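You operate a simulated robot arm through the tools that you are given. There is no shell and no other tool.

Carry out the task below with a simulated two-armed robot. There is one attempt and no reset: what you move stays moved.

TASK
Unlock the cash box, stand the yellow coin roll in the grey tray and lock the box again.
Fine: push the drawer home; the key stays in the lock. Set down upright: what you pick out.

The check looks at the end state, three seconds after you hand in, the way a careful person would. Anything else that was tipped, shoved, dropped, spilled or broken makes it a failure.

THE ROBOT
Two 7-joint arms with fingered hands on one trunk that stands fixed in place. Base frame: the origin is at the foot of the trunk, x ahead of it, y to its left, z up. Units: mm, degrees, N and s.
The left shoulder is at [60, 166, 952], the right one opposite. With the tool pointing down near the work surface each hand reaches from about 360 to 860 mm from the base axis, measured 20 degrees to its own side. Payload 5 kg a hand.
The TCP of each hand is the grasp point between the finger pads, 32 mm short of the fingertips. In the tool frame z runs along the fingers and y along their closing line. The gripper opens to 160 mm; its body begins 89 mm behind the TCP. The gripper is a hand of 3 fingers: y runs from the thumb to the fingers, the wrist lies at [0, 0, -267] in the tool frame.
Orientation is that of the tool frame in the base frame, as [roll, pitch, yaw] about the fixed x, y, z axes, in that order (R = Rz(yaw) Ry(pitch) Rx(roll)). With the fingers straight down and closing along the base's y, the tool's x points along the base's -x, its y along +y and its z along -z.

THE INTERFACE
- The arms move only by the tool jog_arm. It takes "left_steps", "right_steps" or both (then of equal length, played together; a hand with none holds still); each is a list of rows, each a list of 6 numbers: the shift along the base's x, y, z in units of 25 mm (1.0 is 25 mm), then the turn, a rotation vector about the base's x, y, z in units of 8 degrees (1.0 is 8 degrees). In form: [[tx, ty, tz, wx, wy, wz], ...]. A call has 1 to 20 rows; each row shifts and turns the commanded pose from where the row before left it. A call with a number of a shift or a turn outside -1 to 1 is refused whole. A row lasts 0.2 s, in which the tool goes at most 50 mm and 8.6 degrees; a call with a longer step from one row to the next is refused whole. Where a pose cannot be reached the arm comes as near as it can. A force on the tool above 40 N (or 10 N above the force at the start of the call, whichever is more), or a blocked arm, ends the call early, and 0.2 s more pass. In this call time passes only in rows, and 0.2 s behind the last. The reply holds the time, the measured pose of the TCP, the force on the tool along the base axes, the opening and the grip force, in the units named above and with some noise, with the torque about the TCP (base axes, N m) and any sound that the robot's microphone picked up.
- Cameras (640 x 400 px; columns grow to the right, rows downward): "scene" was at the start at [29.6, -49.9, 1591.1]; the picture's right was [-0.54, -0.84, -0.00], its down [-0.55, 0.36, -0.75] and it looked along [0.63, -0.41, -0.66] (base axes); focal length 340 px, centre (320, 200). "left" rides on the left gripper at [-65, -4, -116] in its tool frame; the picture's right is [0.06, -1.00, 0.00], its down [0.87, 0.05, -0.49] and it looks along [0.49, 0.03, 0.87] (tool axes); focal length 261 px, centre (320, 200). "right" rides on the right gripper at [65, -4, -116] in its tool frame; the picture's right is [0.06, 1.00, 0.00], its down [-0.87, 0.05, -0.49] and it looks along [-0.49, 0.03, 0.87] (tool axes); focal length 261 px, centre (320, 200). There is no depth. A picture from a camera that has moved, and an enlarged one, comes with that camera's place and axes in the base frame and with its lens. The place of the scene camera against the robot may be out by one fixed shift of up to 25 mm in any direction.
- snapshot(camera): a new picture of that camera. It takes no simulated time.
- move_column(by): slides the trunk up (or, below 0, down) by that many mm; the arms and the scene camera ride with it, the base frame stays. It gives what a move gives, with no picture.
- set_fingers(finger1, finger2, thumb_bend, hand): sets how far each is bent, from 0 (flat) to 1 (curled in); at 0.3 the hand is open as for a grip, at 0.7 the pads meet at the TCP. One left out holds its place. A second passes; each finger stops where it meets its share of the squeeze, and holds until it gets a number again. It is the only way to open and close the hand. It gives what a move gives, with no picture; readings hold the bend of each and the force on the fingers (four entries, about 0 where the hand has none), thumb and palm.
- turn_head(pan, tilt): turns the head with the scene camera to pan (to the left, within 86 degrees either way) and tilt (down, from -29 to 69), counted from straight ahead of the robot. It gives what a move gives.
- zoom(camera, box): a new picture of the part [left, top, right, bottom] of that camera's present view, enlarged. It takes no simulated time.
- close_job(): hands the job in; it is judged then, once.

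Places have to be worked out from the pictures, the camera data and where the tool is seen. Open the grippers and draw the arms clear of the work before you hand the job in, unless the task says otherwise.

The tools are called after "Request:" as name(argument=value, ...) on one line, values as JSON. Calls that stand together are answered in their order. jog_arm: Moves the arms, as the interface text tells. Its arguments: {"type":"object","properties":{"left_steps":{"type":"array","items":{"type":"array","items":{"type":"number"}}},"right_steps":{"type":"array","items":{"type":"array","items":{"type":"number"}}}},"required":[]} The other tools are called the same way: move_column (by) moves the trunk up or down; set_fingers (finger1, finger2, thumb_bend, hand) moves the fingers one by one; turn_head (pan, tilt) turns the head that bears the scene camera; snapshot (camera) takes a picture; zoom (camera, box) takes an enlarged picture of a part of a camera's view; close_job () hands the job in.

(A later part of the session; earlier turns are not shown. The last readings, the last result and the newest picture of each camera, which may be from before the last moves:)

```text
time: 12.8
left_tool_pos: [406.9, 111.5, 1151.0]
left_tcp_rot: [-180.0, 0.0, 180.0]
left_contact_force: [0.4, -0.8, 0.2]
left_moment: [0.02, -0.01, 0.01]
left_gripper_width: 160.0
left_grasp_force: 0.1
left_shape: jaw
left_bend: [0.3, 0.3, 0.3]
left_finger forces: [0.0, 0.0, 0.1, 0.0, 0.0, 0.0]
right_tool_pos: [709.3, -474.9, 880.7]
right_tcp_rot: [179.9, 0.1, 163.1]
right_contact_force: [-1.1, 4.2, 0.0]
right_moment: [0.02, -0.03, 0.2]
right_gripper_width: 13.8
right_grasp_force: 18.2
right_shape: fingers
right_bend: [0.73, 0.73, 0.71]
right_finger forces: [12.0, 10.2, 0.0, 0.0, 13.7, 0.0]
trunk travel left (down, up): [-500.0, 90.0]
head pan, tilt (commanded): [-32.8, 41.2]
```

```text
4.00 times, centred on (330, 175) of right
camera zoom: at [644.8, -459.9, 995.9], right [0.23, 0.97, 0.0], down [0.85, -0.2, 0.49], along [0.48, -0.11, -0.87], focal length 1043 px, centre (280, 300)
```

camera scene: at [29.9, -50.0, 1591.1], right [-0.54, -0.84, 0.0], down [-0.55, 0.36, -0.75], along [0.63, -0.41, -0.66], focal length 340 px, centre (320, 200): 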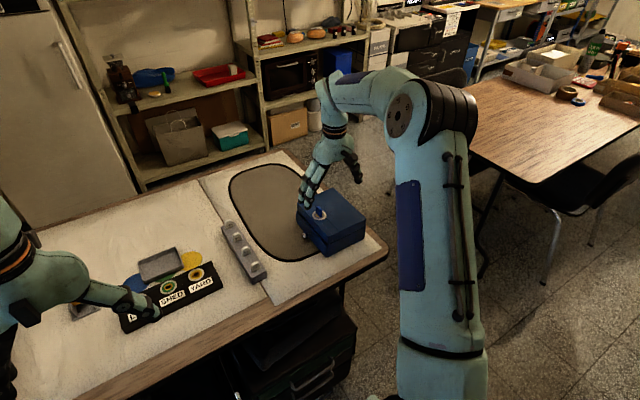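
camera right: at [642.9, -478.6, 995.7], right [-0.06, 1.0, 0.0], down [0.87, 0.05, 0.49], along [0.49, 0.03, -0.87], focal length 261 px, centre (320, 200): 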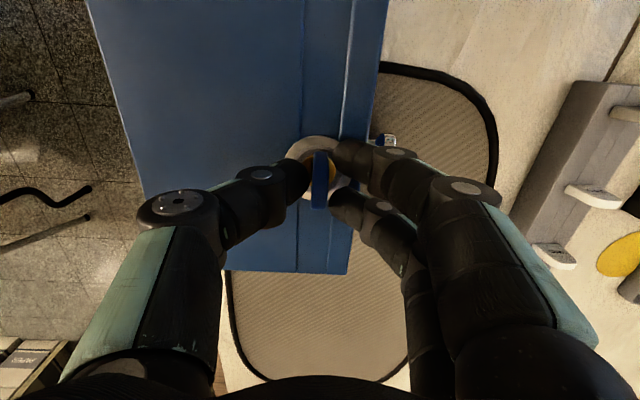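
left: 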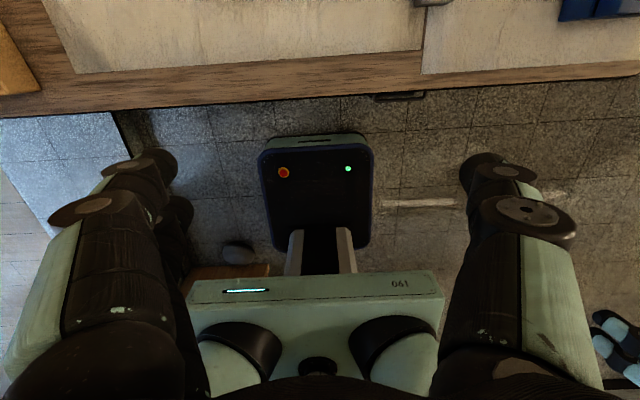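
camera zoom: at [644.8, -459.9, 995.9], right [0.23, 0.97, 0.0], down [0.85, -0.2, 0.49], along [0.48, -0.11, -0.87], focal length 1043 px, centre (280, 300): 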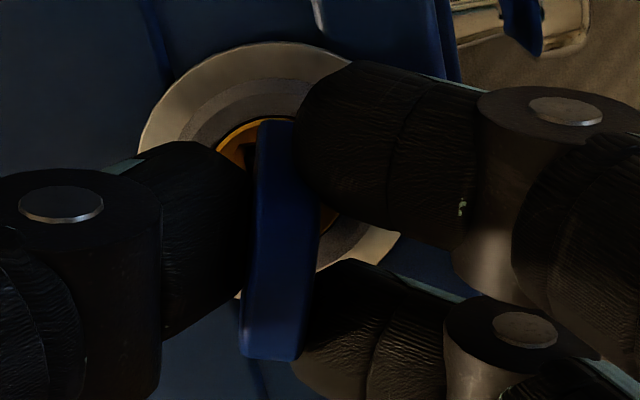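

The moment rose to +0.2 N·m at −17°. I turn a bit further clockwise to see whether the key yields or just slips in the fingers.

Request:
jog_arm(right_steps=[[0, 0, 0, 0, 0, -0.7], [0, 0, 0, 0, 0, -0.7]])

Request:
zoom(camera="right", box=[270, 125, 390, 225])

Request:
zoom(camera="scene", box=[290, 170, 370, 260])

```text
time: 13.4
left_tool_pos: [405.0, 110.0, 1151.3]
left_tcp_rot: [-179.9, 0.0, 179.9]
left_contact_force: [-0.2, -0.1, 0.1]
left_moment: [-0.02, -0.04, -0.01]
left_gripper_width: 159.9
left_grasp_force: 0.1
left_shape: jaw
left_bend: [0.3, 0.3, 0.3]
left_finger forces: [0.0, 0.0, 0.1, 0.1, 0.0, 0.0]
right_tool_pos: [708.7, -473.7, 881.0]
right_tcp_rot: [179.9, 0.0, 152.0]
right_contact_force: [-2.4, 5.2, 0.2]
right_moment: [0.06, -0.07, 0.36]
right_gripper_width: 12.5
right_grasp_force: 20.4
right_shape: fingers
right_bend: [0.73, 0.73, 0.71]
right_finger forces: [10.8, 14.1, 0.0, 0.0, 17.1, 0.0]
trunk travel left (down, up): [-500.0, 90.0]
head pan, tilt (commanded): [-32.8, 41.2]
```

```text
4.00 times, centred on (330, 175) of right
camera zoom: at [648.9, -447.6, 996.0], right [0.41, 0.91, 0.0], down [0.79, -0.36, 0.49], along [0.45, -0.2, -0.87], focal length 1043 px, centre (280, 300)
```

zoom: 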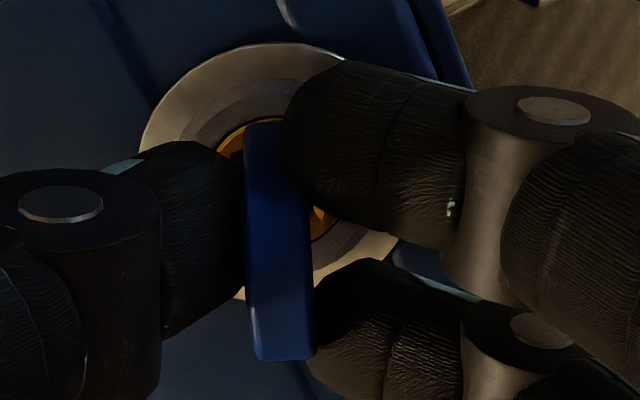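

```text
4.44 times, centred on (330, 215) of scene
camera zoom: at [29.5, -49.4, 1591.2], right [-0.54, -0.84, 0.0], down [-0.55, 0.36, -0.75], along [0.63, -0.41, -0.66], focal length 1513 px, centre (276, 133)
```

zoom: 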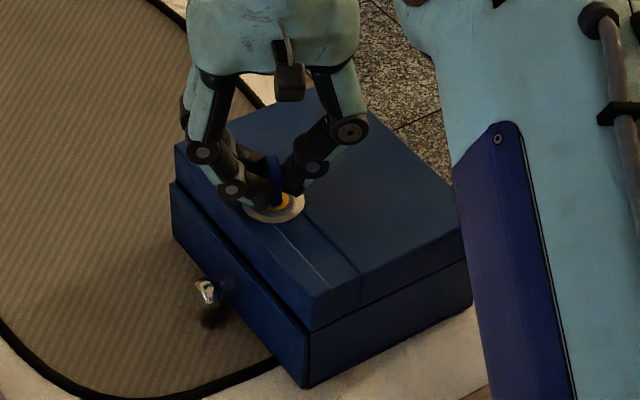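

Clockwise the moment climbs to 0.36 N·m while the key stays near −22°, so it's blocked that way; counter-clockwise resisted far less. I return to zero, then open to inspect key and cylinder.

Request:
jog_arm(right_steps=[[0, 0, 0, 0, 0, 0.7], [0, 0, 0, 0, 0, 0.7], [0, 0, 0, 0, 0, 0.7], [0, 0, 0, 0, 0, 0.7]])

Request:
set_fingers(hand="right", finger1=0.65, finger2=0.65, thumb_bend=0.65)

Request:
zoom(camera="right", box=[270, 125, 390, 225])

Request:
zoom(camera="scene", box=[300, 180, 350, 240])

```text
time: 14.4
left_tool_pos: [406.7, 109.9, 1150.5]
left_tcp_rot: [-180.0, 0.1, -180.0]
left_contact_force: [0.0, 0.0, 0.5]
left_moment: [0.05, 0.0, 0.02]
left_gripper_width: 159.9
left_grasp_force: 0.0
left_shape: jaw
left_bend: [0.3, 0.3, 0.3]
left_finger forces: [0.0, 0.0, 0.1, 0.1, 0.0, 0.1]
right_tool_pos: [707.6, -476.5, 880.7]
right_tcp_rot: [-180.0, 0.1, 174.3]
right_contact_force: [-0.4, 1.2, 0.3]
right_moment: [0.04, 0.02, -0.04]
right_gripper_width: 13.9
right_grasp_force: 17.0
right_shape: fingers
right_bend: [0.73, 0.74, 0.71]
right_finger forces: [10.5, 8.2, 0.1, 0.0, 15.8, 0.0]
trunk travel left (down, up): [-500.0, 90.0]
head pan, tilt (commanded): [-32.8, 41.2]
```

```text
time: 15.4
left_tool_pos: [406.7, 110.9, 1150.4]
left_tcp_rot: [-180.0, 0.0, -179.9]
left_contact_force: [0.5, -0.4, -0.5]
left_moment: [-0.04, 0.0, 0.02]
left_gripper_width: 160.0
left_grasp_force: 0.0
left_shape: jaw
left_bend: [0.3, 0.3, 0.3]
left_finger forces: [0.0, 0.1, 0.0, 0.0, 0.0, 0.0]
right_tool_pos: [708.4, -475.0, 880.3]
right_tcp_rot: [179.8, 0.0, 174.4]
right_contact_force: [0.0, 0.6, 0.0]
right_moment: [-0.01, -0.01, 0.02]
right_gripper_width: 28.1
right_grasp_force: 0.0
right_shape: fingers
right_bend: [0.65, 0.65, 0.65]
right_finger forces: [0.0, 0.1, 0.1, 0.1, 0.1, 0.0]
trunk travel left (down, up): [-500.0, 90.0]
head pan, tilt (commanded): [-32.8, 41.2]
```

```text
4.00 times, centred on (330, 175) of right
camera zoom: at [642.6, -473.5, 995.5], right [0.04, 1.0, 0.0], down [0.87, -0.03, 0.49], along [0.49, -0.02, -0.87], focal length 1043 px, centre (280, 300)
```

zoom: 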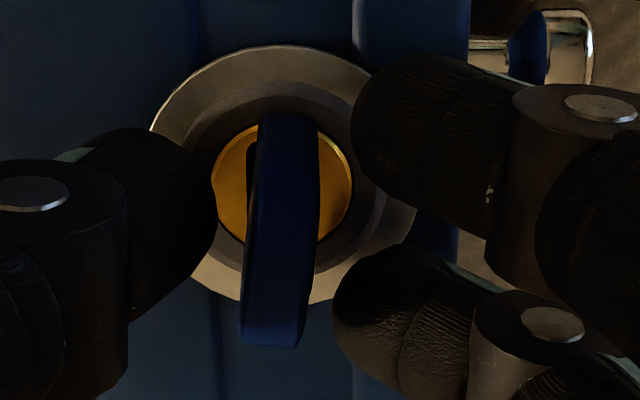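

```text
6.67 times, centred on (325, 210) of scene
camera zoom: at [29.7, -49.9, 1591.1], right [-0.54, -0.84, 0.0], down [-0.55, 0.36, -0.75], along [0.63, -0.41, -0.66], focal length 2269 px, centre (287, 133)
```

zoom: 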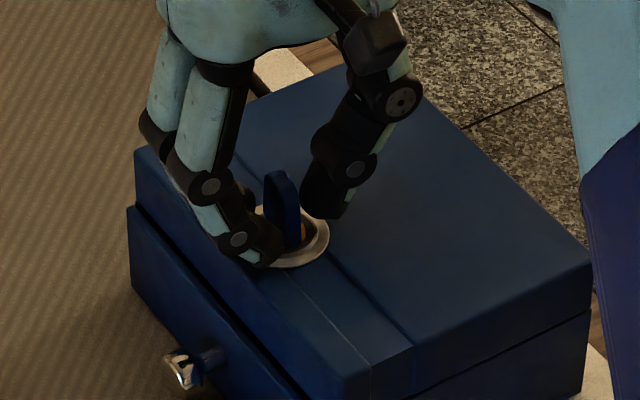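

The fingers are clear again. I zoom in tighter to see how slot and key blade are oriented now.

Request:
zoom(camera="right", box=[315, 145, 365, 195])

Request:
zoom(camera="right", box=[300, 140, 350, 215])

```text
8.00 times, centred on (340, 170) of right
camera zoom: at [642.6, -473.5, 995.5], right [0.04, 1.0, 0.0], down [0.87, -0.03, 0.49], along [0.49, -0.02, -0.87], focal length 2085 px, centre (160, 440)
```

zoom: 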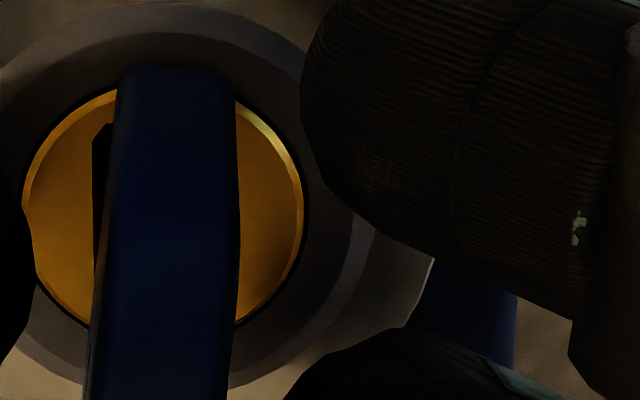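

```text
5.33 times, centred on (325, 178) of right
camera zoom: at [642.6, -473.5, 995.5], right [0.04, 1.0, 0.0], down [0.87, -0.03, 0.49], along [0.49, -0.02, -0.87], focal length 1390 px, centre (293, 320)
```

zoom: 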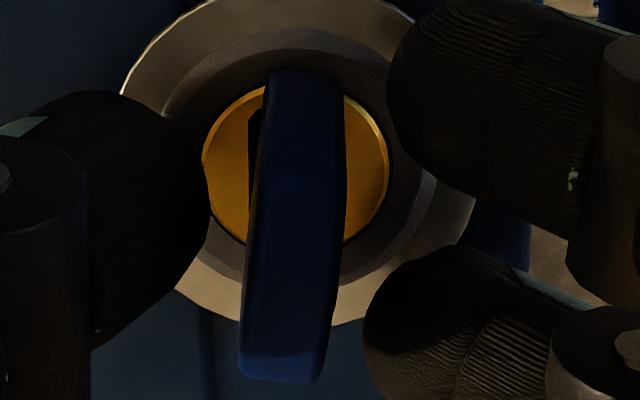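

The slot looks still aligned with the box, so the key has about ±20° of play before it engages the cylinder. I re-grip on the axis (708.5, −475.5), 2 mm lower, with a stronger close command.

Request:
jog_arm(right_steps=[[0, -0.02, -0.08, 0, 0, -0.2]])

Request:
set_fingers(hand="right", finger1=0.95, finger2=0.95, thumb_bend=0.95)

Request:
zoom(camera="right", box=[270, 125, 390, 225])

```text
time: 15.8
left_tool_pos: [405.7, 109.9, 1150.2]
left_tcp_rot: [180.0, 0.0, -180.0]
left_contact_force: [-0.3, -0.2, -0.5]
left_moment: [0.01, 0.03, 0.02]
left_gripper_width: 159.8
left_grasp_force: 0.1
left_shape: jaw
left_bend: [0.3, 0.3, 0.3]
left_finger forces: [0.0, 0.1, 0.0, 0.1, 0.0, 0.0]
right_tool_pos: [707.6, -475.7, 878.6]
right_tcp_rot: [-180.0, 0.0, 172.8]
right_contact_force: [-0.7, -0.1, -0.2]
right_moment: [0.02, 0.01, 0.05]
right_gripper_width: 28.2
right_grasp_force: 0.1
right_shape: fingers
right_bend: [0.65, 0.65, 0.65]
right_finger forces: [0.0, 0.1, 0.0, 0.1, 0.0, 0.1]
trunk travel left (down, up): [-500.0, 90.0]
head pan, tilt (commanded): [-32.8, 41.2]
```

```text
time: 16.8
left_tool_pos: [406.4, 110.0, 1148.9]
left_tcp_rot: [180.0, 0.0, -180.0]
left_contact_force: [1.1, -0.5, 1.0]
left_moment: [0.01, -0.03, 0.02]
left_gripper_width: 160.1
left_grasp_force: 0.0
left_shape: jaw
left_bend: [0.3, 0.3, 0.3]
left_finger forces: [0.0, 0.1, 0.0, 0.0, 0.0, 0.0]
right_tool_pos: [707.7, -475.7, 878.2]
right_tcp_rot: [179.9, 0.0, 172.8]
right_contact_force: [-1.5, 2.5, -1.5]
right_moment: [0.2, 0.07, 0.02]
right_gripper_width: 13.6
right_grasp_force: 29.0
right_shape: fingers
right_bend: [0.74, 0.75, 0.72]
right_finger forces: [16.3, 14.7, 0.0, 0.0, 26.9, 0.0]
trunk travel left (down, up): [-500.0, 90.0]
head pan, tilt (commanded): [-32.8, 41.2]
```

```text
4.00 times, centred on (330, 175) of right
camera zoom: at [642.9, -471.7, 993.6], right [0.06, 1.0, 0.0], down [0.87, -0.06, 0.49], along [0.49, -0.03, -0.87], focal length 1043 px, centre (280, 300)
```

zoom: 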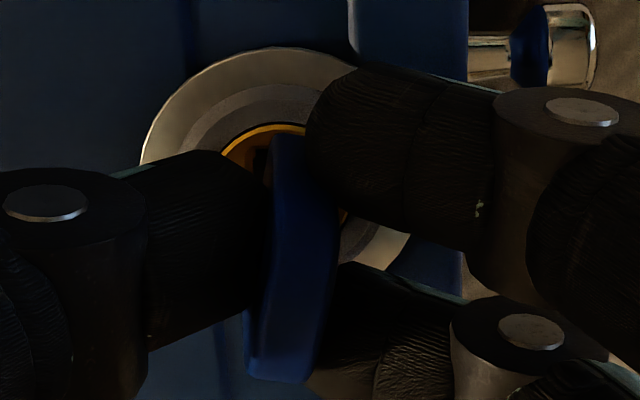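

The grip is now 29 N. I turn counter-clockwise in steps, watching the moment.

Request:
jog_arm(right_steps=[[0, 0, 0, 0, 0, 0.7], [0, 0, 0, 0, 0, 0.7], [0, 0, 0, 0, 0, 0.7], [0, 0, 0, 0, 0, 0.7], [0, 0, 0, 0, 0, 0.7]])

Request:
zoom(camera="right", box=[270, 125, 390, 225])

```text
time: 18.0
left_tool_pos: [406.4, 110.7, 1149.9]
left_tcp_rot: [180.0, 0.0, 180.0]
left_contact_force: [0.1, 0.0, 0.0]
left_moment: [-0.01, -0.01, -0.01]
left_gripper_width: 159.8
left_grasp_force: 0.0
left_shape: jaw
left_bend: [0.3, 0.3, 0.3]
left_finger forces: [0.0, 0.0, 0.0, 0.1, 0.1, 0.0]
right_tool_pos: [706.0, -475.8, 879.5]
right_tcp_rot: [-180.0, -0.1, -159.1]
right_contact_force: [-1.8, 2.4, 0.8]
right_moment: [0.15, 0.08, -0.02]
right_gripper_width: 13.6
right_grasp_force: 28.4
right_shape: fingers
right_bend: [0.74, 0.75, 0.72]
right_finger forces: [14.9, 14.4, 0.1, 0.0, 28.1, 0.0]
trunk travel left (down, up): [-500.0, 90.0]
head pan, tilt (commanded): [-32.8, 41.2]
```

```text
4.00 times, centred on (330, 175) of right
camera zoom: at [648.1, -503.7, 993.8], right [-0.41, 0.91, 0.0], down [0.79, 0.36, 0.49], along [0.45, 0.2, -0.87], focal length 1043 px, centre (280, 300)
```

zoom: 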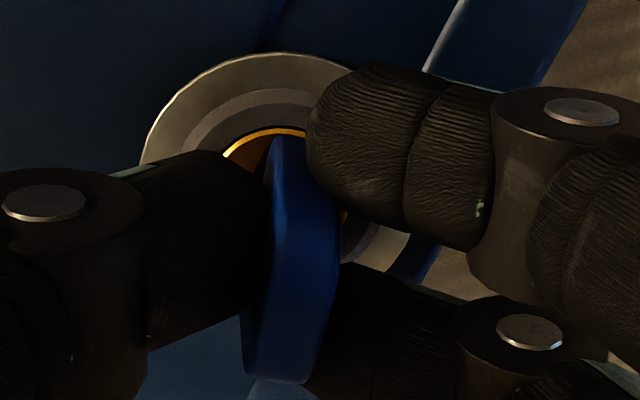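

The key followed to about +16° with negligible torque. I continue counter-clockwise.

Request:
jog_arm(right_steps=[[0, 0, 0, 0, 0, 0.7], [0, 0, 0, 0, 0, 0.7], [0, 0, 0, 0, 0, 0.7]])

Request:
zoom(camera="right", box=[270, 125, 390, 225])

```text
time: 18.8
left_tool_pos: [405.4, 110.3, 1151.0]
left_tcp_rot: [-180.0, 0.1, -180.0]
left_contact_force: [-0.1, 0.2, -0.8]
left_moment: [-0.02, 0.02, -0.01]
left_gripper_width: 159.9
left_grasp_force: 0.1
left_shape: jaw
left_bend: [0.3, 0.3, 0.3]
left_finger forces: [0.1, 0.0, 0.0, 0.1, 0.1, 0.1]
right_tool_pos: [709.2, -477.1, 877.8]
right_tcp_rot: [-180.0, 0.0, -142.5]
right_contact_force: [0.4, -6.6, -3.6]
right_moment: [-0.07, 0.04, -0.14]
right_gripper_width: 12.2
right_grasp_force: 30.0
right_shape: fingers
right_bend: [0.74, 0.75, 0.72]
right_finger forces: [10.4, 17.6, 0.1, 0.0, 31.8, 0.1]
trunk travel left (down, up): [-500.0, 90.0]
head pan, tilt (commanded): [-32.8, 41.2]
```

```text
4.00 times, centred on (330, 175) of right
camera zoom: at [658.5, -521.0, 993.0], right [-0.66, 0.75, 0.0], down [0.66, 0.57, 0.49], along [0.37, 0.32, -0.87], focal length 1043 px, centre (280, 300)
```

zoom: 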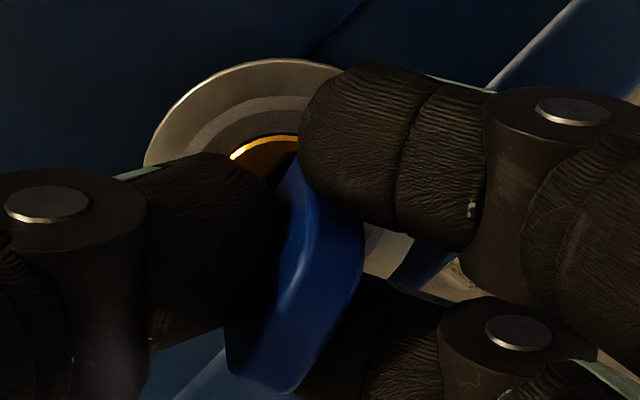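

The key stops following at about +20° with the bow slipping in the hand: the far finger counteracts the turn. I open only finger1 so that one finger and the thumb form a couple on the bow, and check which finger that is.

Request:
set_fingers(hand="right", finger1=0.6)

Request:
zoom(camera="right", box=[270, 125, 390, 225])

```text
time: 19.8
left_tool_pos: [407.0, 110.1, 1149.6]
left_tcp_rot: [-180.0, 0.0, -179.9]
left_contact_force: [0.1, -0.1, 0.3]
left_moment: [0.02, -0.03, 0.0]
left_gripper_width: 159.9
left_grasp_force: 0.1
left_shape: jaw
left_bend: [0.3, 0.3, 0.3]
left_finger forces: [0.0, 0.0, 0.0, 0.0, 0.1, 0.1]
right_tool_pos: [708.9, -475.0, 876.8]
right_tcp_rot: [180.0, 0.1, -142.4]
right_contact_force: [1.4, -6.9, -1.9]
right_moment: [-0.12, -0.11, -0.17]
right_gripper_width: 26.9
right_grasp_force: 31.2
right_shape: fingers
right_bend: [0.6, 0.75, 0.74]
right_finger forces: [0.0, 27.5, 0.0, 0.1, 34.0, 0.0]
trunk travel left (down, up): [-500.0, 90.0]
head pan, tilt (commanded): [-32.8, 41.2]
```

```text
4.00 times, centred on (330, 175) of right
camera zoom: at [658.8, -520.0, 993.2], right [-0.66, 0.75, 0.0], down [0.66, 0.57, 0.49], along [0.37, 0.32, -0.87], focal length 1043 px, centre (280, 300)
```

zoom: 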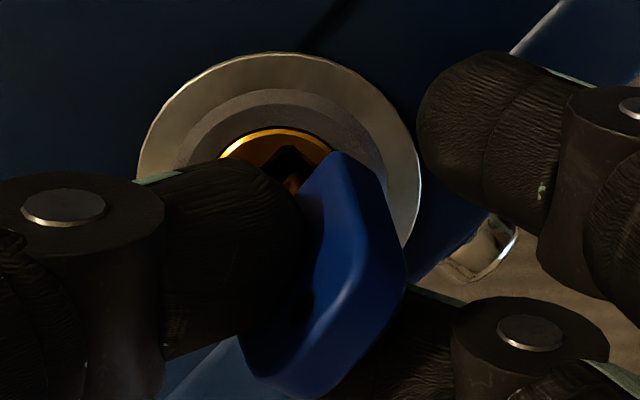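

Finger1 is the near one, so I need the opposite: close finger1 (near end) and open finger2, so finger1 and the thumb twist the bow counter-clockwise.

Request:
set_fingers(hand="right", finger1=0.95, finger2=0.6)

Request:
zoom(camera="right", box=[270, 125, 390, 225])

Request:
zoom(camera="scene", box=[290, 170, 370, 260])

```text
time: 20.8
left_tool_pos: [405.5, 109.5, 1150.1]
left_tcp_rot: [180.0, 0.1, -179.9]
left_contact_force: [0.2, -0.6, 0.2]
left_moment: [-0.01, -0.05, 0.05]
left_gripper_width: 159.9
left_grasp_force: 0.0
left_shape: jaw
left_bend: [0.3, 0.3, 0.3]
left_finger forces: [0.1, 0.0, 0.0, 0.0, 0.1, 0.0]
right_tool_pos: [707.4, -478.9, 878.4]
right_tcp_rot: [-180.0, 0.1, -142.5]
right_contact_force: [-0.3, -3.5, 4.1]
right_moment: [-0.25, -0.03, 0.02]
right_gripper_width: 6.2
right_grasp_force: 0.1
right_shape: fingers
right_bend: [0.75, 0.6, 0.85]
right_finger forces: [0.0, 0.1, 0.0, 0.0, 0.1, 0.1]
trunk travel left (down, up): [-500.0, 90.0]
head pan, tilt (commanded): [-32.8, 41.2]
```

```text
4.00 times, centred on (330, 175) of right
camera zoom: at [657.8, -521.0, 994.4], right [-0.66, 0.75, 0.0], down [0.66, 0.57, 0.49], along [0.37, 0.32, -0.87], focal length 1043 px, centre (280, 300)
```

zoom: 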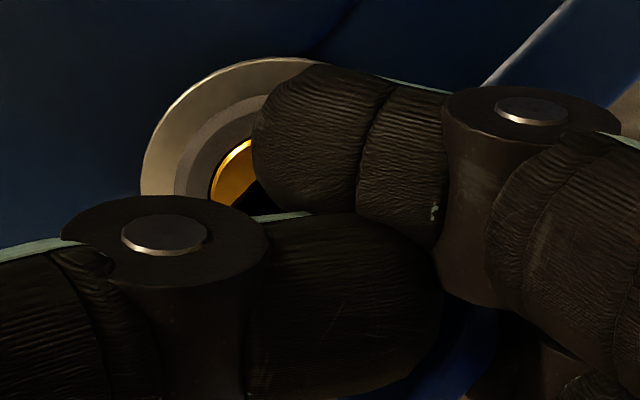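

```text
4.44 times, centred on (330, 215) of scene
camera zoom: at [29.1, -50.5, 1591.2], right [-0.54, -0.84, 0.0], down [-0.55, 0.36, -0.75], along [0.63, -0.41, -0.66], focal length 1513 px, centre (276, 133)
```

zoom: 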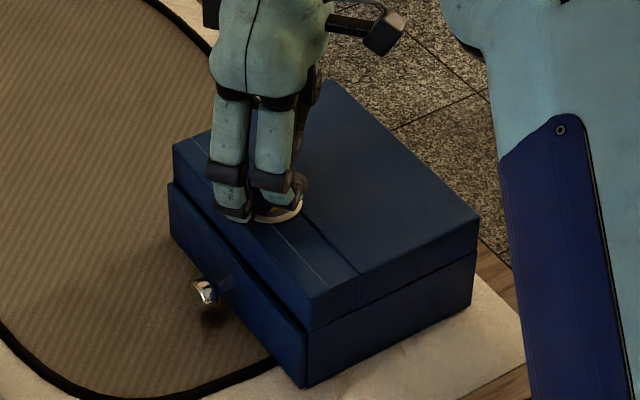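

The thumb swung past (bend 0.85, no force), so the bow either turned or slipped out. I open the fingers and look.

Request:
set_fingers(hand="right", finger1=0.6, finger2=0.6, thumb_bend=0.6)

Request:
zoom(camera="right", box=[260, 115, 400, 225])

Request:
zoom(camera="scene", box=[300, 180, 350, 240])

```text
time: 21.8
left_tool_pos: [405.6, 110.2, 1150.7]
left_tcp_rot: [180.0, 0.0, 180.0]
left_contact_force: [0.6, 0.1, 0.7]
left_moment: [-0.02, 0.01, -0.03]
left_gripper_width: 159.7
left_grasp_force: 0.1
left_shape: jaw
left_bend: [0.3, 0.3, 0.3]
left_finger forces: [0.0, 0.0, 0.0, 0.0, 0.1, 0.1]
right_tool_pos: [708.8, -474.5, 878.8]
right_tcp_rot: [179.9, 0.0, -142.4]
right_contact_force: [-0.5, 0.2, -0.2]
right_moment: [0.02, 0.03, -0.01]
right_gripper_width: 46.7
right_grasp_force: 0.1
right_shape: fingers
right_bend: [0.6, 0.6, 0.6]
right_finger forces: [0.1, 0.2, 0.0, 0.0, 0.0, 0.0]
trunk travel left (down, up): [-500.0, 90.0]
head pan, tilt (commanded): [-32.8, 41.2]
```

```text
3.64 times, centred on (330, 170) of right
camera zoom: at [658.8, -519.0, 993.4], right [-0.66, 0.75, 0.0], down [0.66, 0.57, 0.49], along [0.37, 0.32, -0.87], focal length 948 px, centre (284, 309)
```

zoom: 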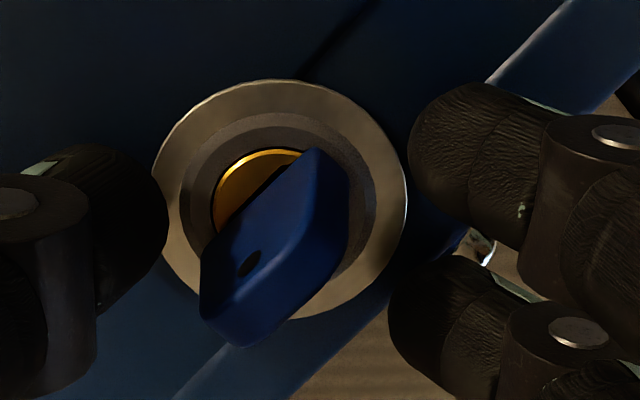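

```text
6.67 times, centred on (325, 210) of scene
camera zoom: at [29.7, -50.0, 1591.1], right [-0.54, -0.84, 0.0], down [-0.55, 0.36, -0.75], along [0.63, -0.41, -0.66], focal length 2269 px, centre (287, 133)
```

zoom: 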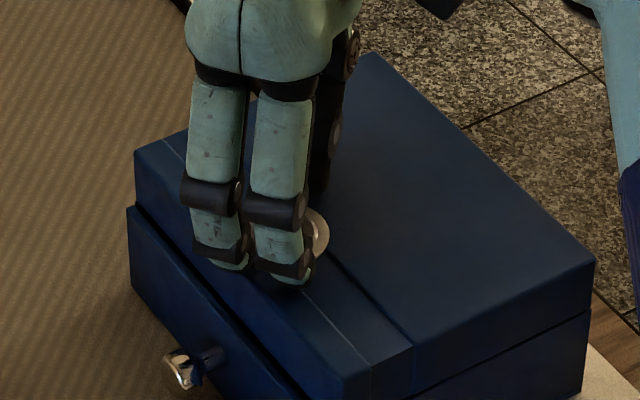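

Now I see clearly: the cylinder slot is still aligned with the box (unturned) and the key sits loosely in it at about +11°. To get a real couple, I shift the hand 7 mm toward the bow's far end so finger1 bears on the near end and the thumb on the far end, aligning yaw to +20°.

Request:
jog_arm(right_steps=[[0.085, 0.02, 0, 0, 0, -0.73], [0.085, 0.02, 0, 0, 0, -0.73], [0.08, 0.02, -0.04, 0, 0, -0.73]])

Request:
zoom(camera="right", box=[260, 115, 400, 225])

```text
time: 22.6
left_tool_pos: [406.4, 111.7, 1151.9]
left_tcp_rot: [-179.9, 0.0, -180.0]
left_contact_force: [-0.3, -0.9, 0.2]
left_moment: [0.03, -0.02, 0.01]
left_gripper_width: 159.9
left_grasp_force: 0.0
left_shape: jaw
left_bend: [0.3, 0.3, 0.3]
left_finger forces: [0.1, 0.1, 0.0, 0.0, 0.0, 0.1]
right_tool_pos: [713.4, -473.0, 877.5]
right_tcp_rot: [179.9, -0.1, -160.1]
right_contact_force: [1.0, 0.1, 0.1]
right_moment: [-0.01, -0.02, 0.03]
right_gripper_width: 46.8
right_grasp_force: 0.4
right_shape: fingers
right_bend: [0.6, 0.6, 0.6]
right_finger forces: [0.0, 0.0, 0.0, 0.0, 0.5, 0.0]
trunk travel left (down, up): [-500.0, 90.0]
head pan, tilt (commanded): [-32.8, 41.2]
```

```text
3.64 times, centred on (330, 170) of right
camera zoom: at [654.4, -500.4, 992.8], right [-0.4, 0.92, 0.0], down [0.8, 0.35, 0.49], along [0.45, 0.2, -0.87], focal length 948 px, centre (284, 309)
```

zoom: 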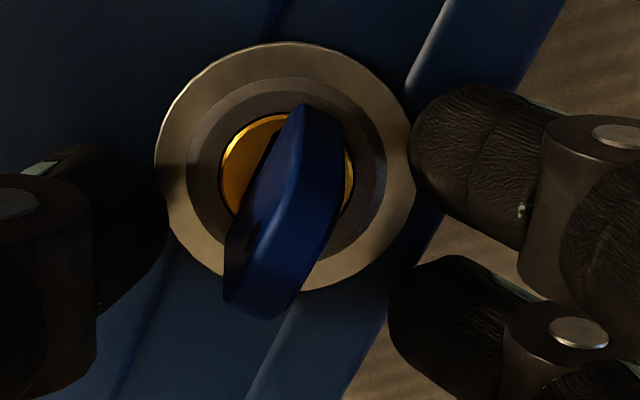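

The bow is at about −10° in the hand frame. I align the hand better (yaw +12°) and make sure finger2 is out of the way before squeezing with finger1 and thumb.

Request:
jog_arm(right_steps=[[0.08, -0.05, 0, 0, 0, -1.0]])

Request:
set_fingers(hand="right", finger1=0.71, finger2=0.5, thumb_bend=0.71)

Request:
zoom(camera="right", box=[260, 115, 400, 225])

```text
time: 23.0
left_tool_pos: [405.2, 109.6, 1149.2]
left_tcp_rot: [-180.0, 0.0, -180.0]
left_contact_force: [-0.5, 0.1, -0.3]
left_moment: [-0.02, -0.01, 0.03]
left_gripper_width: 159.8
left_grasp_force: 0.0
left_shape: jaw
left_bend: [0.3, 0.3, 0.3]
left_finger forces: [0.0, 0.0, 0.0, 0.0, 0.0, 0.1]
right_tool_pos: [715.5, -475.3, 877.6]
right_tcp_rot: [180.0, -0.1, -167.9]
right_contact_force: [1.4, 0.2, 0.7]
right_moment: [-0.03, -0.01, 0.01]
right_gripper_width: 46.8
right_grasp_force: 0.5
right_shape: fingers
right_bend: [0.6, 0.6, 0.6]
right_finger forces: [0.0, 0.0, 0.0, 0.0, 0.5, 0.0]
trunk travel left (down, up): [-500.0, 90.0]
head pan, tilt (commanded): [-32.8, 41.2]
```

```text
time: 24.0
left_tool_pos: [407.1, 110.4, 1149.9]
left_tcp_rot: [180.0, 0.0, 179.9]
left_contact_force: [0.2, -0.1, 0.2]
left_moment: [0.0, 0.01, 0.03]
left_gripper_width: 159.9
left_grasp_force: 0.0
left_shape: jaw
left_bend: [0.3, 0.3, 0.3]
left_finger forces: [0.0, 0.0, 0.0, 0.0, 0.0, 0.0]
right_tool_pos: [716.7, -476.0, 876.5]
right_tcp_rot: [179.8, 0.1, -168.0]
right_contact_force: [-0.2, -0.3, -1.2]
right_moment: [0.04, -0.01, -0.04]
right_gripper_width: 16.1
right_grasp_force: 2.4
right_shape: fingers
right_bend: [0.69, 0.5, 0.69]
right_finger forces: [3.2, 0.1, 0.1, 0.1, 2.8, 0.0]
trunk travel left (down, up): [-500.0, 90.0]
head pan, tilt (commanded): [-32.8, 41.2]
```

```text
3.64 times, centred on (330, 170) of right
camera zoom: at [653.4, -493.7, 992.4], right [-0.27, 0.96, 0.0], down [0.84, 0.23, 0.49], along [0.47, 0.13, -0.87], focal length 948 px, centre (284, 309)
```

zoom: 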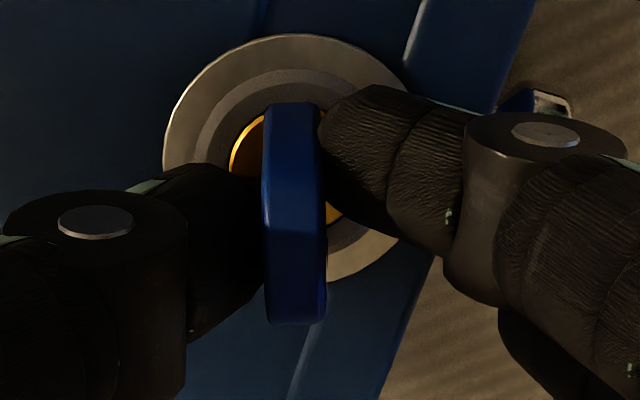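

Finger1 bears on the near end, the thumb on the far half, both touching at ~3 N. I squeeze harder, letting this couple drive the key counter-clockwise.

Request:
set_fingers(hand="right", finger1=0.85, thumb_bend=0.85)

Request:
zoom(camera="right", box=[260, 115, 400, 225])

```text
time: 25.0
left_tool_pos: [405.8, 108.4, 1149.8]
left_tcp_rot: [180.0, 0.1, 180.0]
left_contact_force: [-0.2, -0.1, 0.4]
left_moment: [0.01, -0.01, 0.0]
left_gripper_width: 159.9
left_grasp_force: 0.1
left_shape: jaw
left_bend: [0.3, 0.3, 0.3]
left_finger forces: [0.1, 0.1, 0.1, 0.0, 0.0, 0.0]
right_tool_pos: [715.9, -478.4, 875.8]
right_tcp_rot: [180.0, -0.1, -168.0]
right_contact_force: [-1.3, -5.1, -14.1]
right_moment: [-0.05, 0.04, -0.19]
right_gripper_width: 13.2
right_grasp_force: 16.7
right_shape: fingers
right_bend: [0.72, 0.5, 0.73]
right_finger forces: [14.5, 0.0, 0.1, 0.0, 19.5, 0.0]
trunk travel left (down, up): [-500.0, 90.0]
head pan, tilt (commanded): [-32.8, 41.2]
```

```text
3.64 times, centred on (330, 170) of right
camera zoom: at [653.3, -495.2, 990.9], right [-0.27, 0.96, 0.0], down [0.84, 0.23, 0.49], along [0.47, 0.13, -0.87], focal length 948 px, centre (284, 309)
```

zoom: 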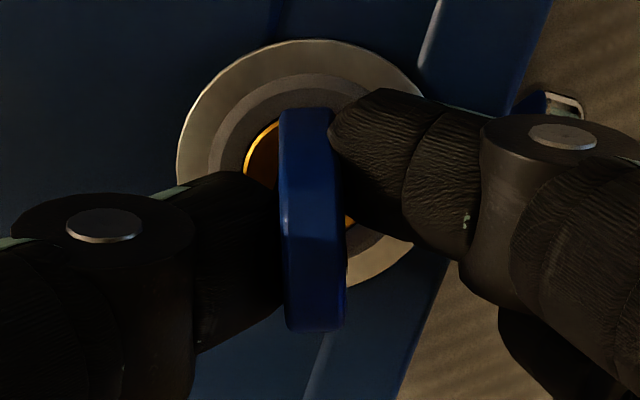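

Grip 17–20 N with moment −0.19; Fz = −14 N shows the curling fingers pull up on the key, so I lower the command 1 mm. Then I rotate counter-clockwise about the key axis (not the TCP) in three small steps.

Request:
jog_arm(right_steps=[[0, 0, -0.05, 0, 0, 0], [-0.007, 0.026, 0, 0, 0, 0.7], [-0.01, 0.026, 0, 0, 0, 0.7], [-0.012, 0.024, 0, 0, 0, 0.7]])

Request:
zoom(camera="right", box=[260, 115, 400, 225])

```text
time: 26.0
left_tool_pos: [407.7, 109.8, 1150.2]
left_tcp_rot: [-179.9, 0.0, 180.0]
left_contact_force: [-0.1, 0.4, 0.3]
left_moment: [-0.04, 0.0, 0.0]
left_gripper_width: 160.0
left_grasp_force: 0.1
left_shape: jaw
left_bend: [0.3, 0.3, 0.3]
left_finger forces: [0.0, 0.1, 0.1, 0.0, 0.1, 0.0]
right_tool_pos: [716.6, -472.9, 876.4]
right_tcp_rot: [179.9, 0.0, -150.9]
right_contact_force: [2.5, -4.6, -8.6]
right_moment: [0.04, 0.05, -0.5]
right_gripper_width: 16.5
right_grasp_force: 22.4
right_shape: fingers
right_bend: [0.71, 0.5, 0.73]
right_finger forces: [20.1, 0.0, 0.1, 0.0, 24.3, 0.0]
trunk travel left (down, up): [-500.0, 90.0]
head pan, tilt (commanded): [-32.8, 41.2]
```

```text
3.64 times, centred on (330, 170) of right
camera zoom: at [661.5, -508.9, 991.1], right [-0.54, 0.84, 0.0], down [0.73, 0.47, 0.49], along [0.41, 0.27, -0.87], focal length 948 px, centre (284, 309)
```

zoom: 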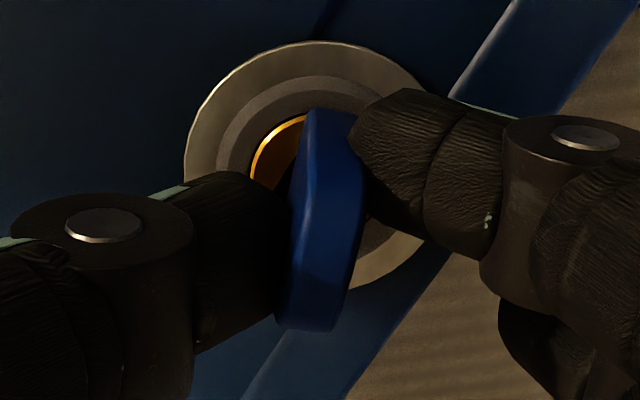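

At −0.5 N·m the key holds at about +22°, so counter-clockwise is also firmly resisted. I back off, release, and set up the mirrored couple (finger2 + thumb, hand shifted to the near end) to test clockwise with equal torque.

Request:
jog_arm(right_steps=[[0, -0.02, 0.05, 0, 0, -0.8]])

Request:
set_fingers(hand="right", finger1=0.55, finger2=0.6, thumb_bend=0.6)

Request:
zoom(camera="right", box=[260, 115, 400, 225])

Request:
zoom(camera="scene", box=[290, 170, 370, 260])

```text
time: 26.4
left_tool_pos: [407.3, 109.5, 1149.5]
left_tcp_rot: [-180.0, -0.2, 180.0]
left_contact_force: [0.1, -0.7, 0.2]
left_moment: [0.03, 0.0, 0.01]
left_gripper_width: 159.8
left_grasp_force: 0.0
left_shape: jaw
left_bend: [0.3, 0.3, 0.3]
left_finger forces: [0.1, 0.1, 0.0, 0.0, 0.0, 0.1]
right_tool_pos: [717.7, -474.8, 876.0]
right_tcp_rot: [179.9, 0.0, -157.4]
right_contact_force: [2.4, -3.5, -11.7]
right_moment: [-0.01, 0.02, -0.26]
right_gripper_width: 15.5
right_grasp_force: 16.6
right_shape: fingers
right_bend: [0.72, 0.5, 0.73]
right_finger forces: [14.7, 0.1, 0.0, 0.0, 18.7, 0.1]
trunk travel left (down, up): [-500.0, 90.0]
head pan, tilt (commanded): [-32.8, 41.2]
```

```text
time: 27.4
left_tool_pos: [406.7, 109.2, 1151.2]
left_tcp_rot: [-180.0, 0.1, 180.0]
left_contact_force: [-0.5, 0.5, 0.2]
left_moment: [0.03, -0.05, 0.0]
left_gripper_width: 160.1
left_grasp_force: 0.1
left_shape: jaw
left_bend: [0.3, 0.3, 0.3]
left_finger forces: [0.0, 0.1, 0.0, 0.0, 0.0, 0.1]
right_tool_pos: [716.9, -472.7, 878.7]
right_tcp_rot: [180.0, 0.1, -157.5]
right_contact_force: [2.4, 0.8, 5.0]
right_moment: [0.24, 0.13, -0.07]
right_gripper_width: 56.6
right_grasp_force: 3.2
right_shape: fingers
right_bend: [0.55, 0.6, 0.6]
right_finger forces: [5.4, 0.1, 0.0, 0.0, 0.1, 0.0]
trunk travel left (down, up): [-500.0, 90.0]
head pan, tilt (commanded): [-32.8, 41.2]
```

```text
3.64 times, centred on (330, 170) of right
camera zoom: at [657.1, -502.5, 993.4], right [-0.44, 0.9, 0.0], down [0.78, 0.38, 0.49], along [0.44, 0.22, -0.87], focal length 948 px, centre (284, 309)
```

zoom: 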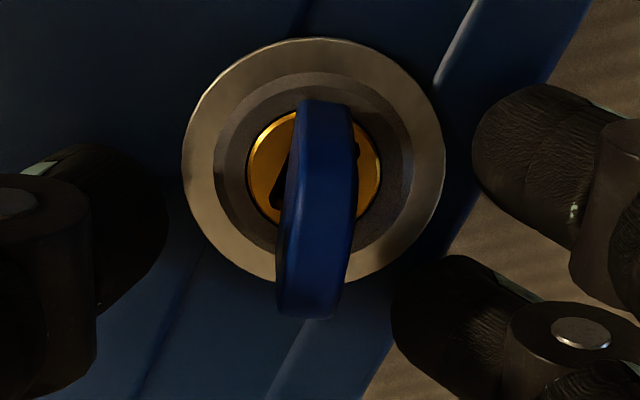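

```text
4.44 times, centred on (330, 215) of scene
camera zoom: at [29.5, -49.6, 1591.2], right [-0.54, -0.84, 0.0], down [-0.55, 0.36, -0.75], along [0.63, -0.41, -0.66], focal length 1513 px, centre (276, 133)
```

zoom: 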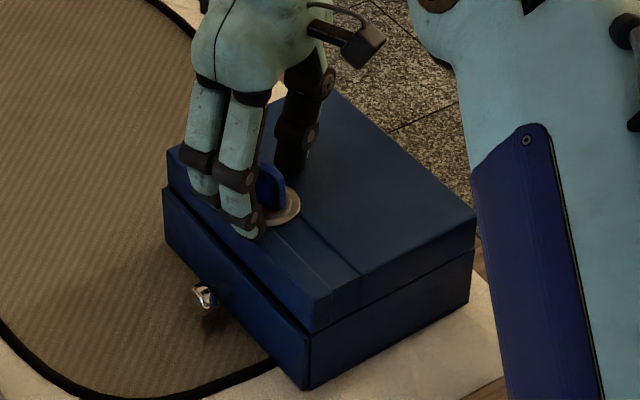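

Finger1 opened wide brushes the lid (5 N), so I must raise a little. The slot seems slightly rotated, so I zoom tightly to measure its angle relative to the lid lines.

Request:
zoom(camera="right", box=[300, 130, 364, 170])

Request:
zoom(camera="right", box=[200, 60, 440, 210])

```text
10.00 times, centred on (332, 150) of right
camera zoom: at [657.1, -502.5, 993.4], right [-0.44, 0.9, 0.0], down [0.78, 0.38, 0.49], along [0.44, 0.22, -0.87], focal length 2606 px, centre (200, 700)
```

zoom: 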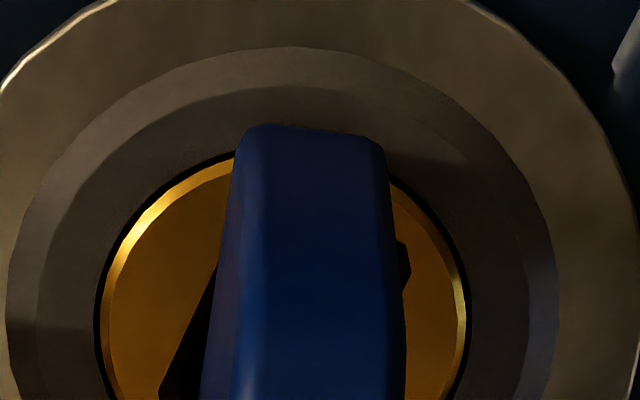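

```text
2.67 times, centred on (320, 135) of right
camera zoom: at [657.1, -502.5, 993.4], right [-0.44, 0.9, 0.0], down [0.78, 0.38, 0.49], along [0.44, 0.22, -0.87], focal length 695 px, centre (320, 373)
```

zoom: 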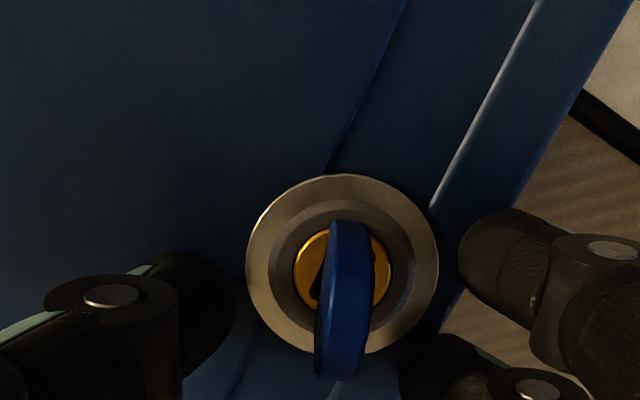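

The slot's edge is parallel to the lid lines within ~1°, so the cylinder hasn't turned; the box itself may have shifted by a degree or two. Before applying more torque I want a low side view of the key to see how deep it sits, so I raise the hand, back off and tilt the camera.

Request:
jog_arm(right_steps=[[0, 0, 1, 0, 0, 0], [0, 0, 1, 0, 0, -0.9], [0, 0, 0.4, 0, 0, -0.9], [-0.9, -0.05, 0, 0, -0.5, -0.9], [-0.9, -0.05, 0, 0, -0.9, 0], [-0.8, -0.03, -0.4, 0, -0.9, 0], [-0.8, 0, -0.6, 0, -0.9, 0], [0, 0, -0.5, 0, -0.6, 0]])

Request:
snapshot(camera="right")

Request:
snapshot(camera="scene")

```text
time: 29.2
left_tool_pos: [407.3, 108.9, 1150.4]
left_tcp_rot: [180.0, 0.1, 179.9]
left_contact_force: [-0.1, 0.8, -0.9]
left_moment: [0.04, 0.0, 0.01]
left_gripper_width: 159.8
left_grasp_force: 0.0
left_shape: jaw
left_bend: [0.3, 0.3, 0.3]
left_finger forces: [0.0, 0.0, 0.1, 0.0, 0.0, 0.0]
right_tool_pos: [630.3, -476.1, 900.7]
right_tcp_rot: [-179.2, 30.6, -179.0]
right_contact_force: [-0.3, 0.1, 0.3]
right_moment: [0.02, 0.0, 0.01]
right_gripper_width: 57.1
right_grasp_force: 0.0
right_shape: fingers
right_bend: [0.55, 0.6, 0.6]
right_finger forces: [0.0, 0.1, 0.1, 0.0, 0.0, 0.0]
trunk travel left (down, up): [-500.0, 90.0]
head pan, tilt (commanded): [-32.8, 41.2]
```

```text
taken
camera right: at [515.9, -481.9, 965.7], right [-0.07, 1.0, -0.04], down [0.5, 0.07, 0.86], along [0.86, 0.04, -0.5], focal length 261 px, centre (320, 200)
```

right: 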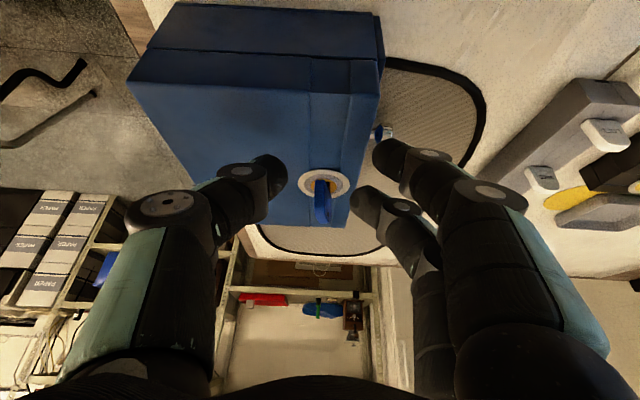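

```text
taken
camera scene: at [30.0, -50.3, 1591.1], right [-0.54, -0.84, 0.0], down [-0.55, 0.36, -0.75], along [0.63, -0.41, -0.66], focal length 340 px, centre (320, 200)
```

scene: 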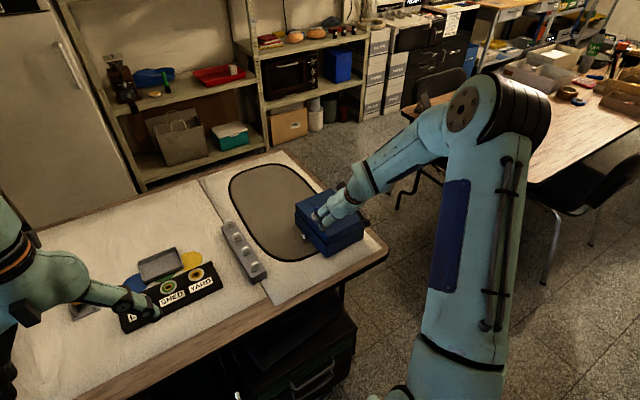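

I zoom in on the key from this low angle (the image is upside down: image-down is world-up).

Request:
zoom(camera="right", box=[285, 155, 365, 235])

Request:
zoom(camera="scene", box=[290, 180, 370, 270])

```text
5.00 times, centred on (325, 195) of right
camera zoom: at [515.9, -481.9, 965.7], right [-0.07, 1.0, -0.04], down [0.5, 0.07, 0.86], along [0.86, 0.04, -0.5], focal length 1303 px, centre (295, 225)
```

zoom: 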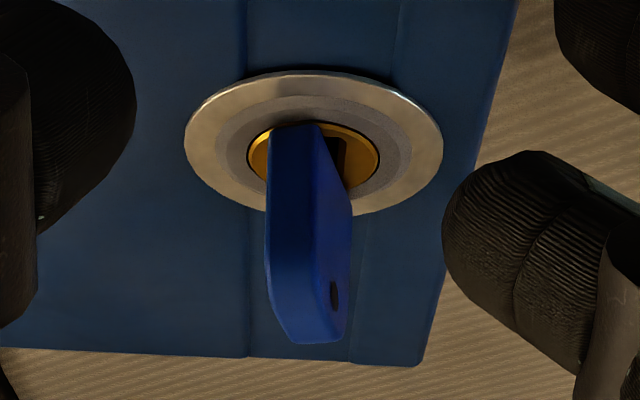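

```text
4.44 times, centred on (330, 225) of scene
camera zoom: at [30.0, -50.3, 1591.1], right [-0.54, -0.84, 0.0], down [-0.55, 0.36, -0.75], along [0.63, -0.41, -0.66], focal length 1513 px, centre (276, 89)
```

zoom: 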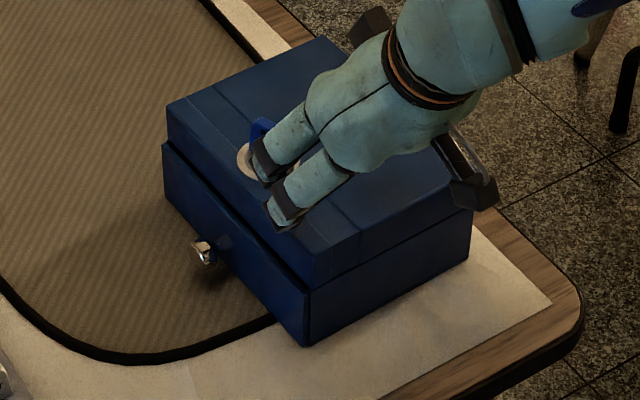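

The key is seated flush and the bow is taller than I thought (top ≈ 874). I bring the hand upright again above the lock to re-measure the lock centre and the box's orientation.

Request:
jog_arm(right_steps=[[0.3, 0, 0.6, 0, 0.9, 0], [0.6, 0, 0.4, 0, 0.95, 0], [0.8, 0, 0, 0, 0.97, 0], [0.8, 0, 0, 0, 1.0, 0], [0.3, 0, 0, 0, 0, -0.12]])

Request:
set_fingers(hand="right", finger1=0.6, finger2=0.6, thumb_bend=0.6)

Request:
snapshot(camera="right")

Request:
zoom(camera="right", box=[270, 90, 390, 180])

```text
time: 30.4
left_tool_pos: [404.9, 109.6, 1150.1]
left_tcp_rot: [179.9, 0.0, 180.0]
left_contact_force: [0.3, 0.0, 0.0]
left_moment: [0.03, -0.02, -0.01]
left_gripper_width: 159.9
left_grasp_force: 0.1
left_shape: jaw
left_bend: [0.3, 0.3, 0.3]
left_finger forces: [0.0, 0.1, 0.0, 0.0, 0.0, 0.1]
right_tool_pos: [700.1, -478.0, 925.5]
right_tcp_rot: [-179.8, -0.2, 179.9]
right_contact_force: [-0.5, -0.1, 0.2]
right_moment: [-0.01, -0.03, -0.01]
right_gripper_width: 57.1
right_grasp_force: 0.0
right_shape: fingers
right_bend: [0.55, 0.6, 0.6]
right_finger forces: [0.0, 0.1, 0.1, 0.0, 0.1, 0.0]
trunk travel left (down, up): [-500.0, 90.0]
head pan, tilt (commanded): [-32.8, 41.2]
```

```text
time: 31.4
left_tool_pos: [407.1, 109.3, 1149.6]
left_tcp_rot: [179.9, 0.0, -179.9]
left_contact_force: [0.6, -0.7, 0.1]
left_moment: [0.03, -0.01, -0.03]
left_gripper_width: 160.1
left_grasp_force: 0.1
left_shape: jaw
left_bend: [0.3, 0.3, 0.3]
left_finger forces: [0.1, 0.0, 0.0, 0.0, 0.0, 0.1]
right_tool_pos: [700.6, -477.3, 925.9]
right_tcp_rot: [-179.8, -0.2, 179.9]
right_contact_force: [0.2, 0.9, 1.0]
right_moment: [0.01, 0.01, 0.01]
right_gripper_width: 47.7
right_grasp_force: 0.0
right_shape: fingers
right_bend: [0.6, 0.6, 0.6]
right_finger forces: [0.0, 0.0, 0.0, 0.0, 0.0, 0.0]
trunk travel left (down, up): [-500.0, 90.0]
head pan, tilt (commanded): [-32.8, 41.2]
```

```text
taken
camera right: at [635.5, -481.3, 1040.4], right [-0.06, 1.0, 0.0], down [0.87, 0.05, 0.49], along [0.49, 0.03, -0.87], focal length 261 px, centre (320, 200)
```

right: 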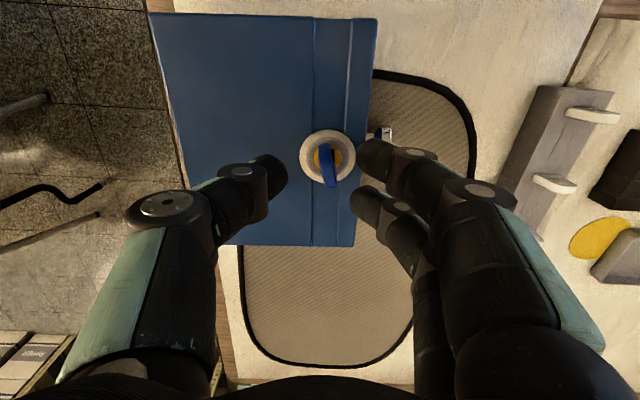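

```text
4.44 times, centred on (330, 135) of right
camera zoom: at [635.5, -481.3, 1040.4], right [-0.06, 1.0, 0.0], down [0.87, 0.05, 0.49], along [0.49, 0.03, -0.87], focal length 1158 px, centre (276, 489)
```

zoom: 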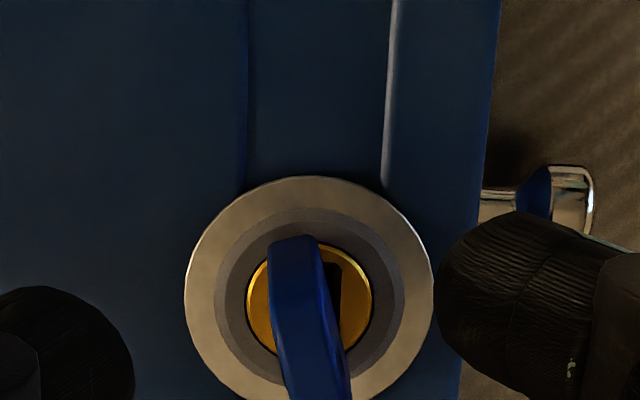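

The box has rotated about 2.5° counter-clockwise and shifted ~5 mm, so the lock centre is now ≈ [705, −471]; a clockwise torque will turn it back. I set the hand at yaw +15°, shifted to the near end, for the mirrored finger2 + thumb couple.

Request:
jog_arm(right_steps=[[-0.042, 0.09, -0.9, 0, 0, 0.94], [-0.042, 0.09, -0.9, 0, 0, 0.94]])

Request:
zoom(camera="right", box=[260, 105, 400, 215])

```text
time: 32.0
left_tool_pos: [406.4, 111.1, 1150.9]
left_tcp_rot: [180.0, 0.0, -179.9]
left_contact_force: [-0.2, 0.0, -0.3]
left_moment: [-0.02, 0.01, 0.0]
left_gripper_width: 159.9
left_grasp_force: 0.2
left_shape: jaw
left_bend: [0.3, 0.3, 0.3]
left_finger forces: [0.0, 0.0, 0.0, 0.1, 0.0, 0.1]
right_tool_pos: [699.3, -472.2, 880.0]
right_tcp_rot: [-179.8, -0.2, -165.1]
right_contact_force: [-0.6, -0.5, 0.3]
right_moment: [-0.02, 0.01, -0.03]
right_gripper_width: 47.5
right_grasp_force: 0.0
right_shape: fingers
right_bend: [0.6, 0.6, 0.6]
right_finger forces: [0.0, 0.1, 0.0, 0.0, 0.0, 0.1]
trunk travel left (down, up): [-500.0, 90.0]
head pan, tilt (commanded): [-32.8, 41.2]
```

```text
3.64 times, centred on (330, 160) of right
camera zoom: at [636.9, -493.5, 995.1], right [-0.32, 0.95, 0.0], down [0.83, 0.28, 0.49], along [0.46, 0.15, -0.87], focal length 948 px, centre (284, 346)
```

zoom: 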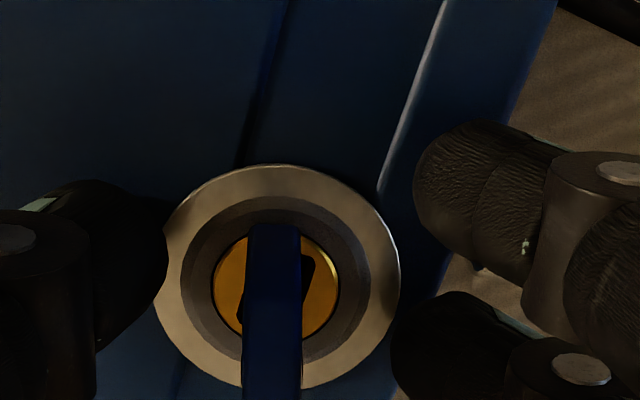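

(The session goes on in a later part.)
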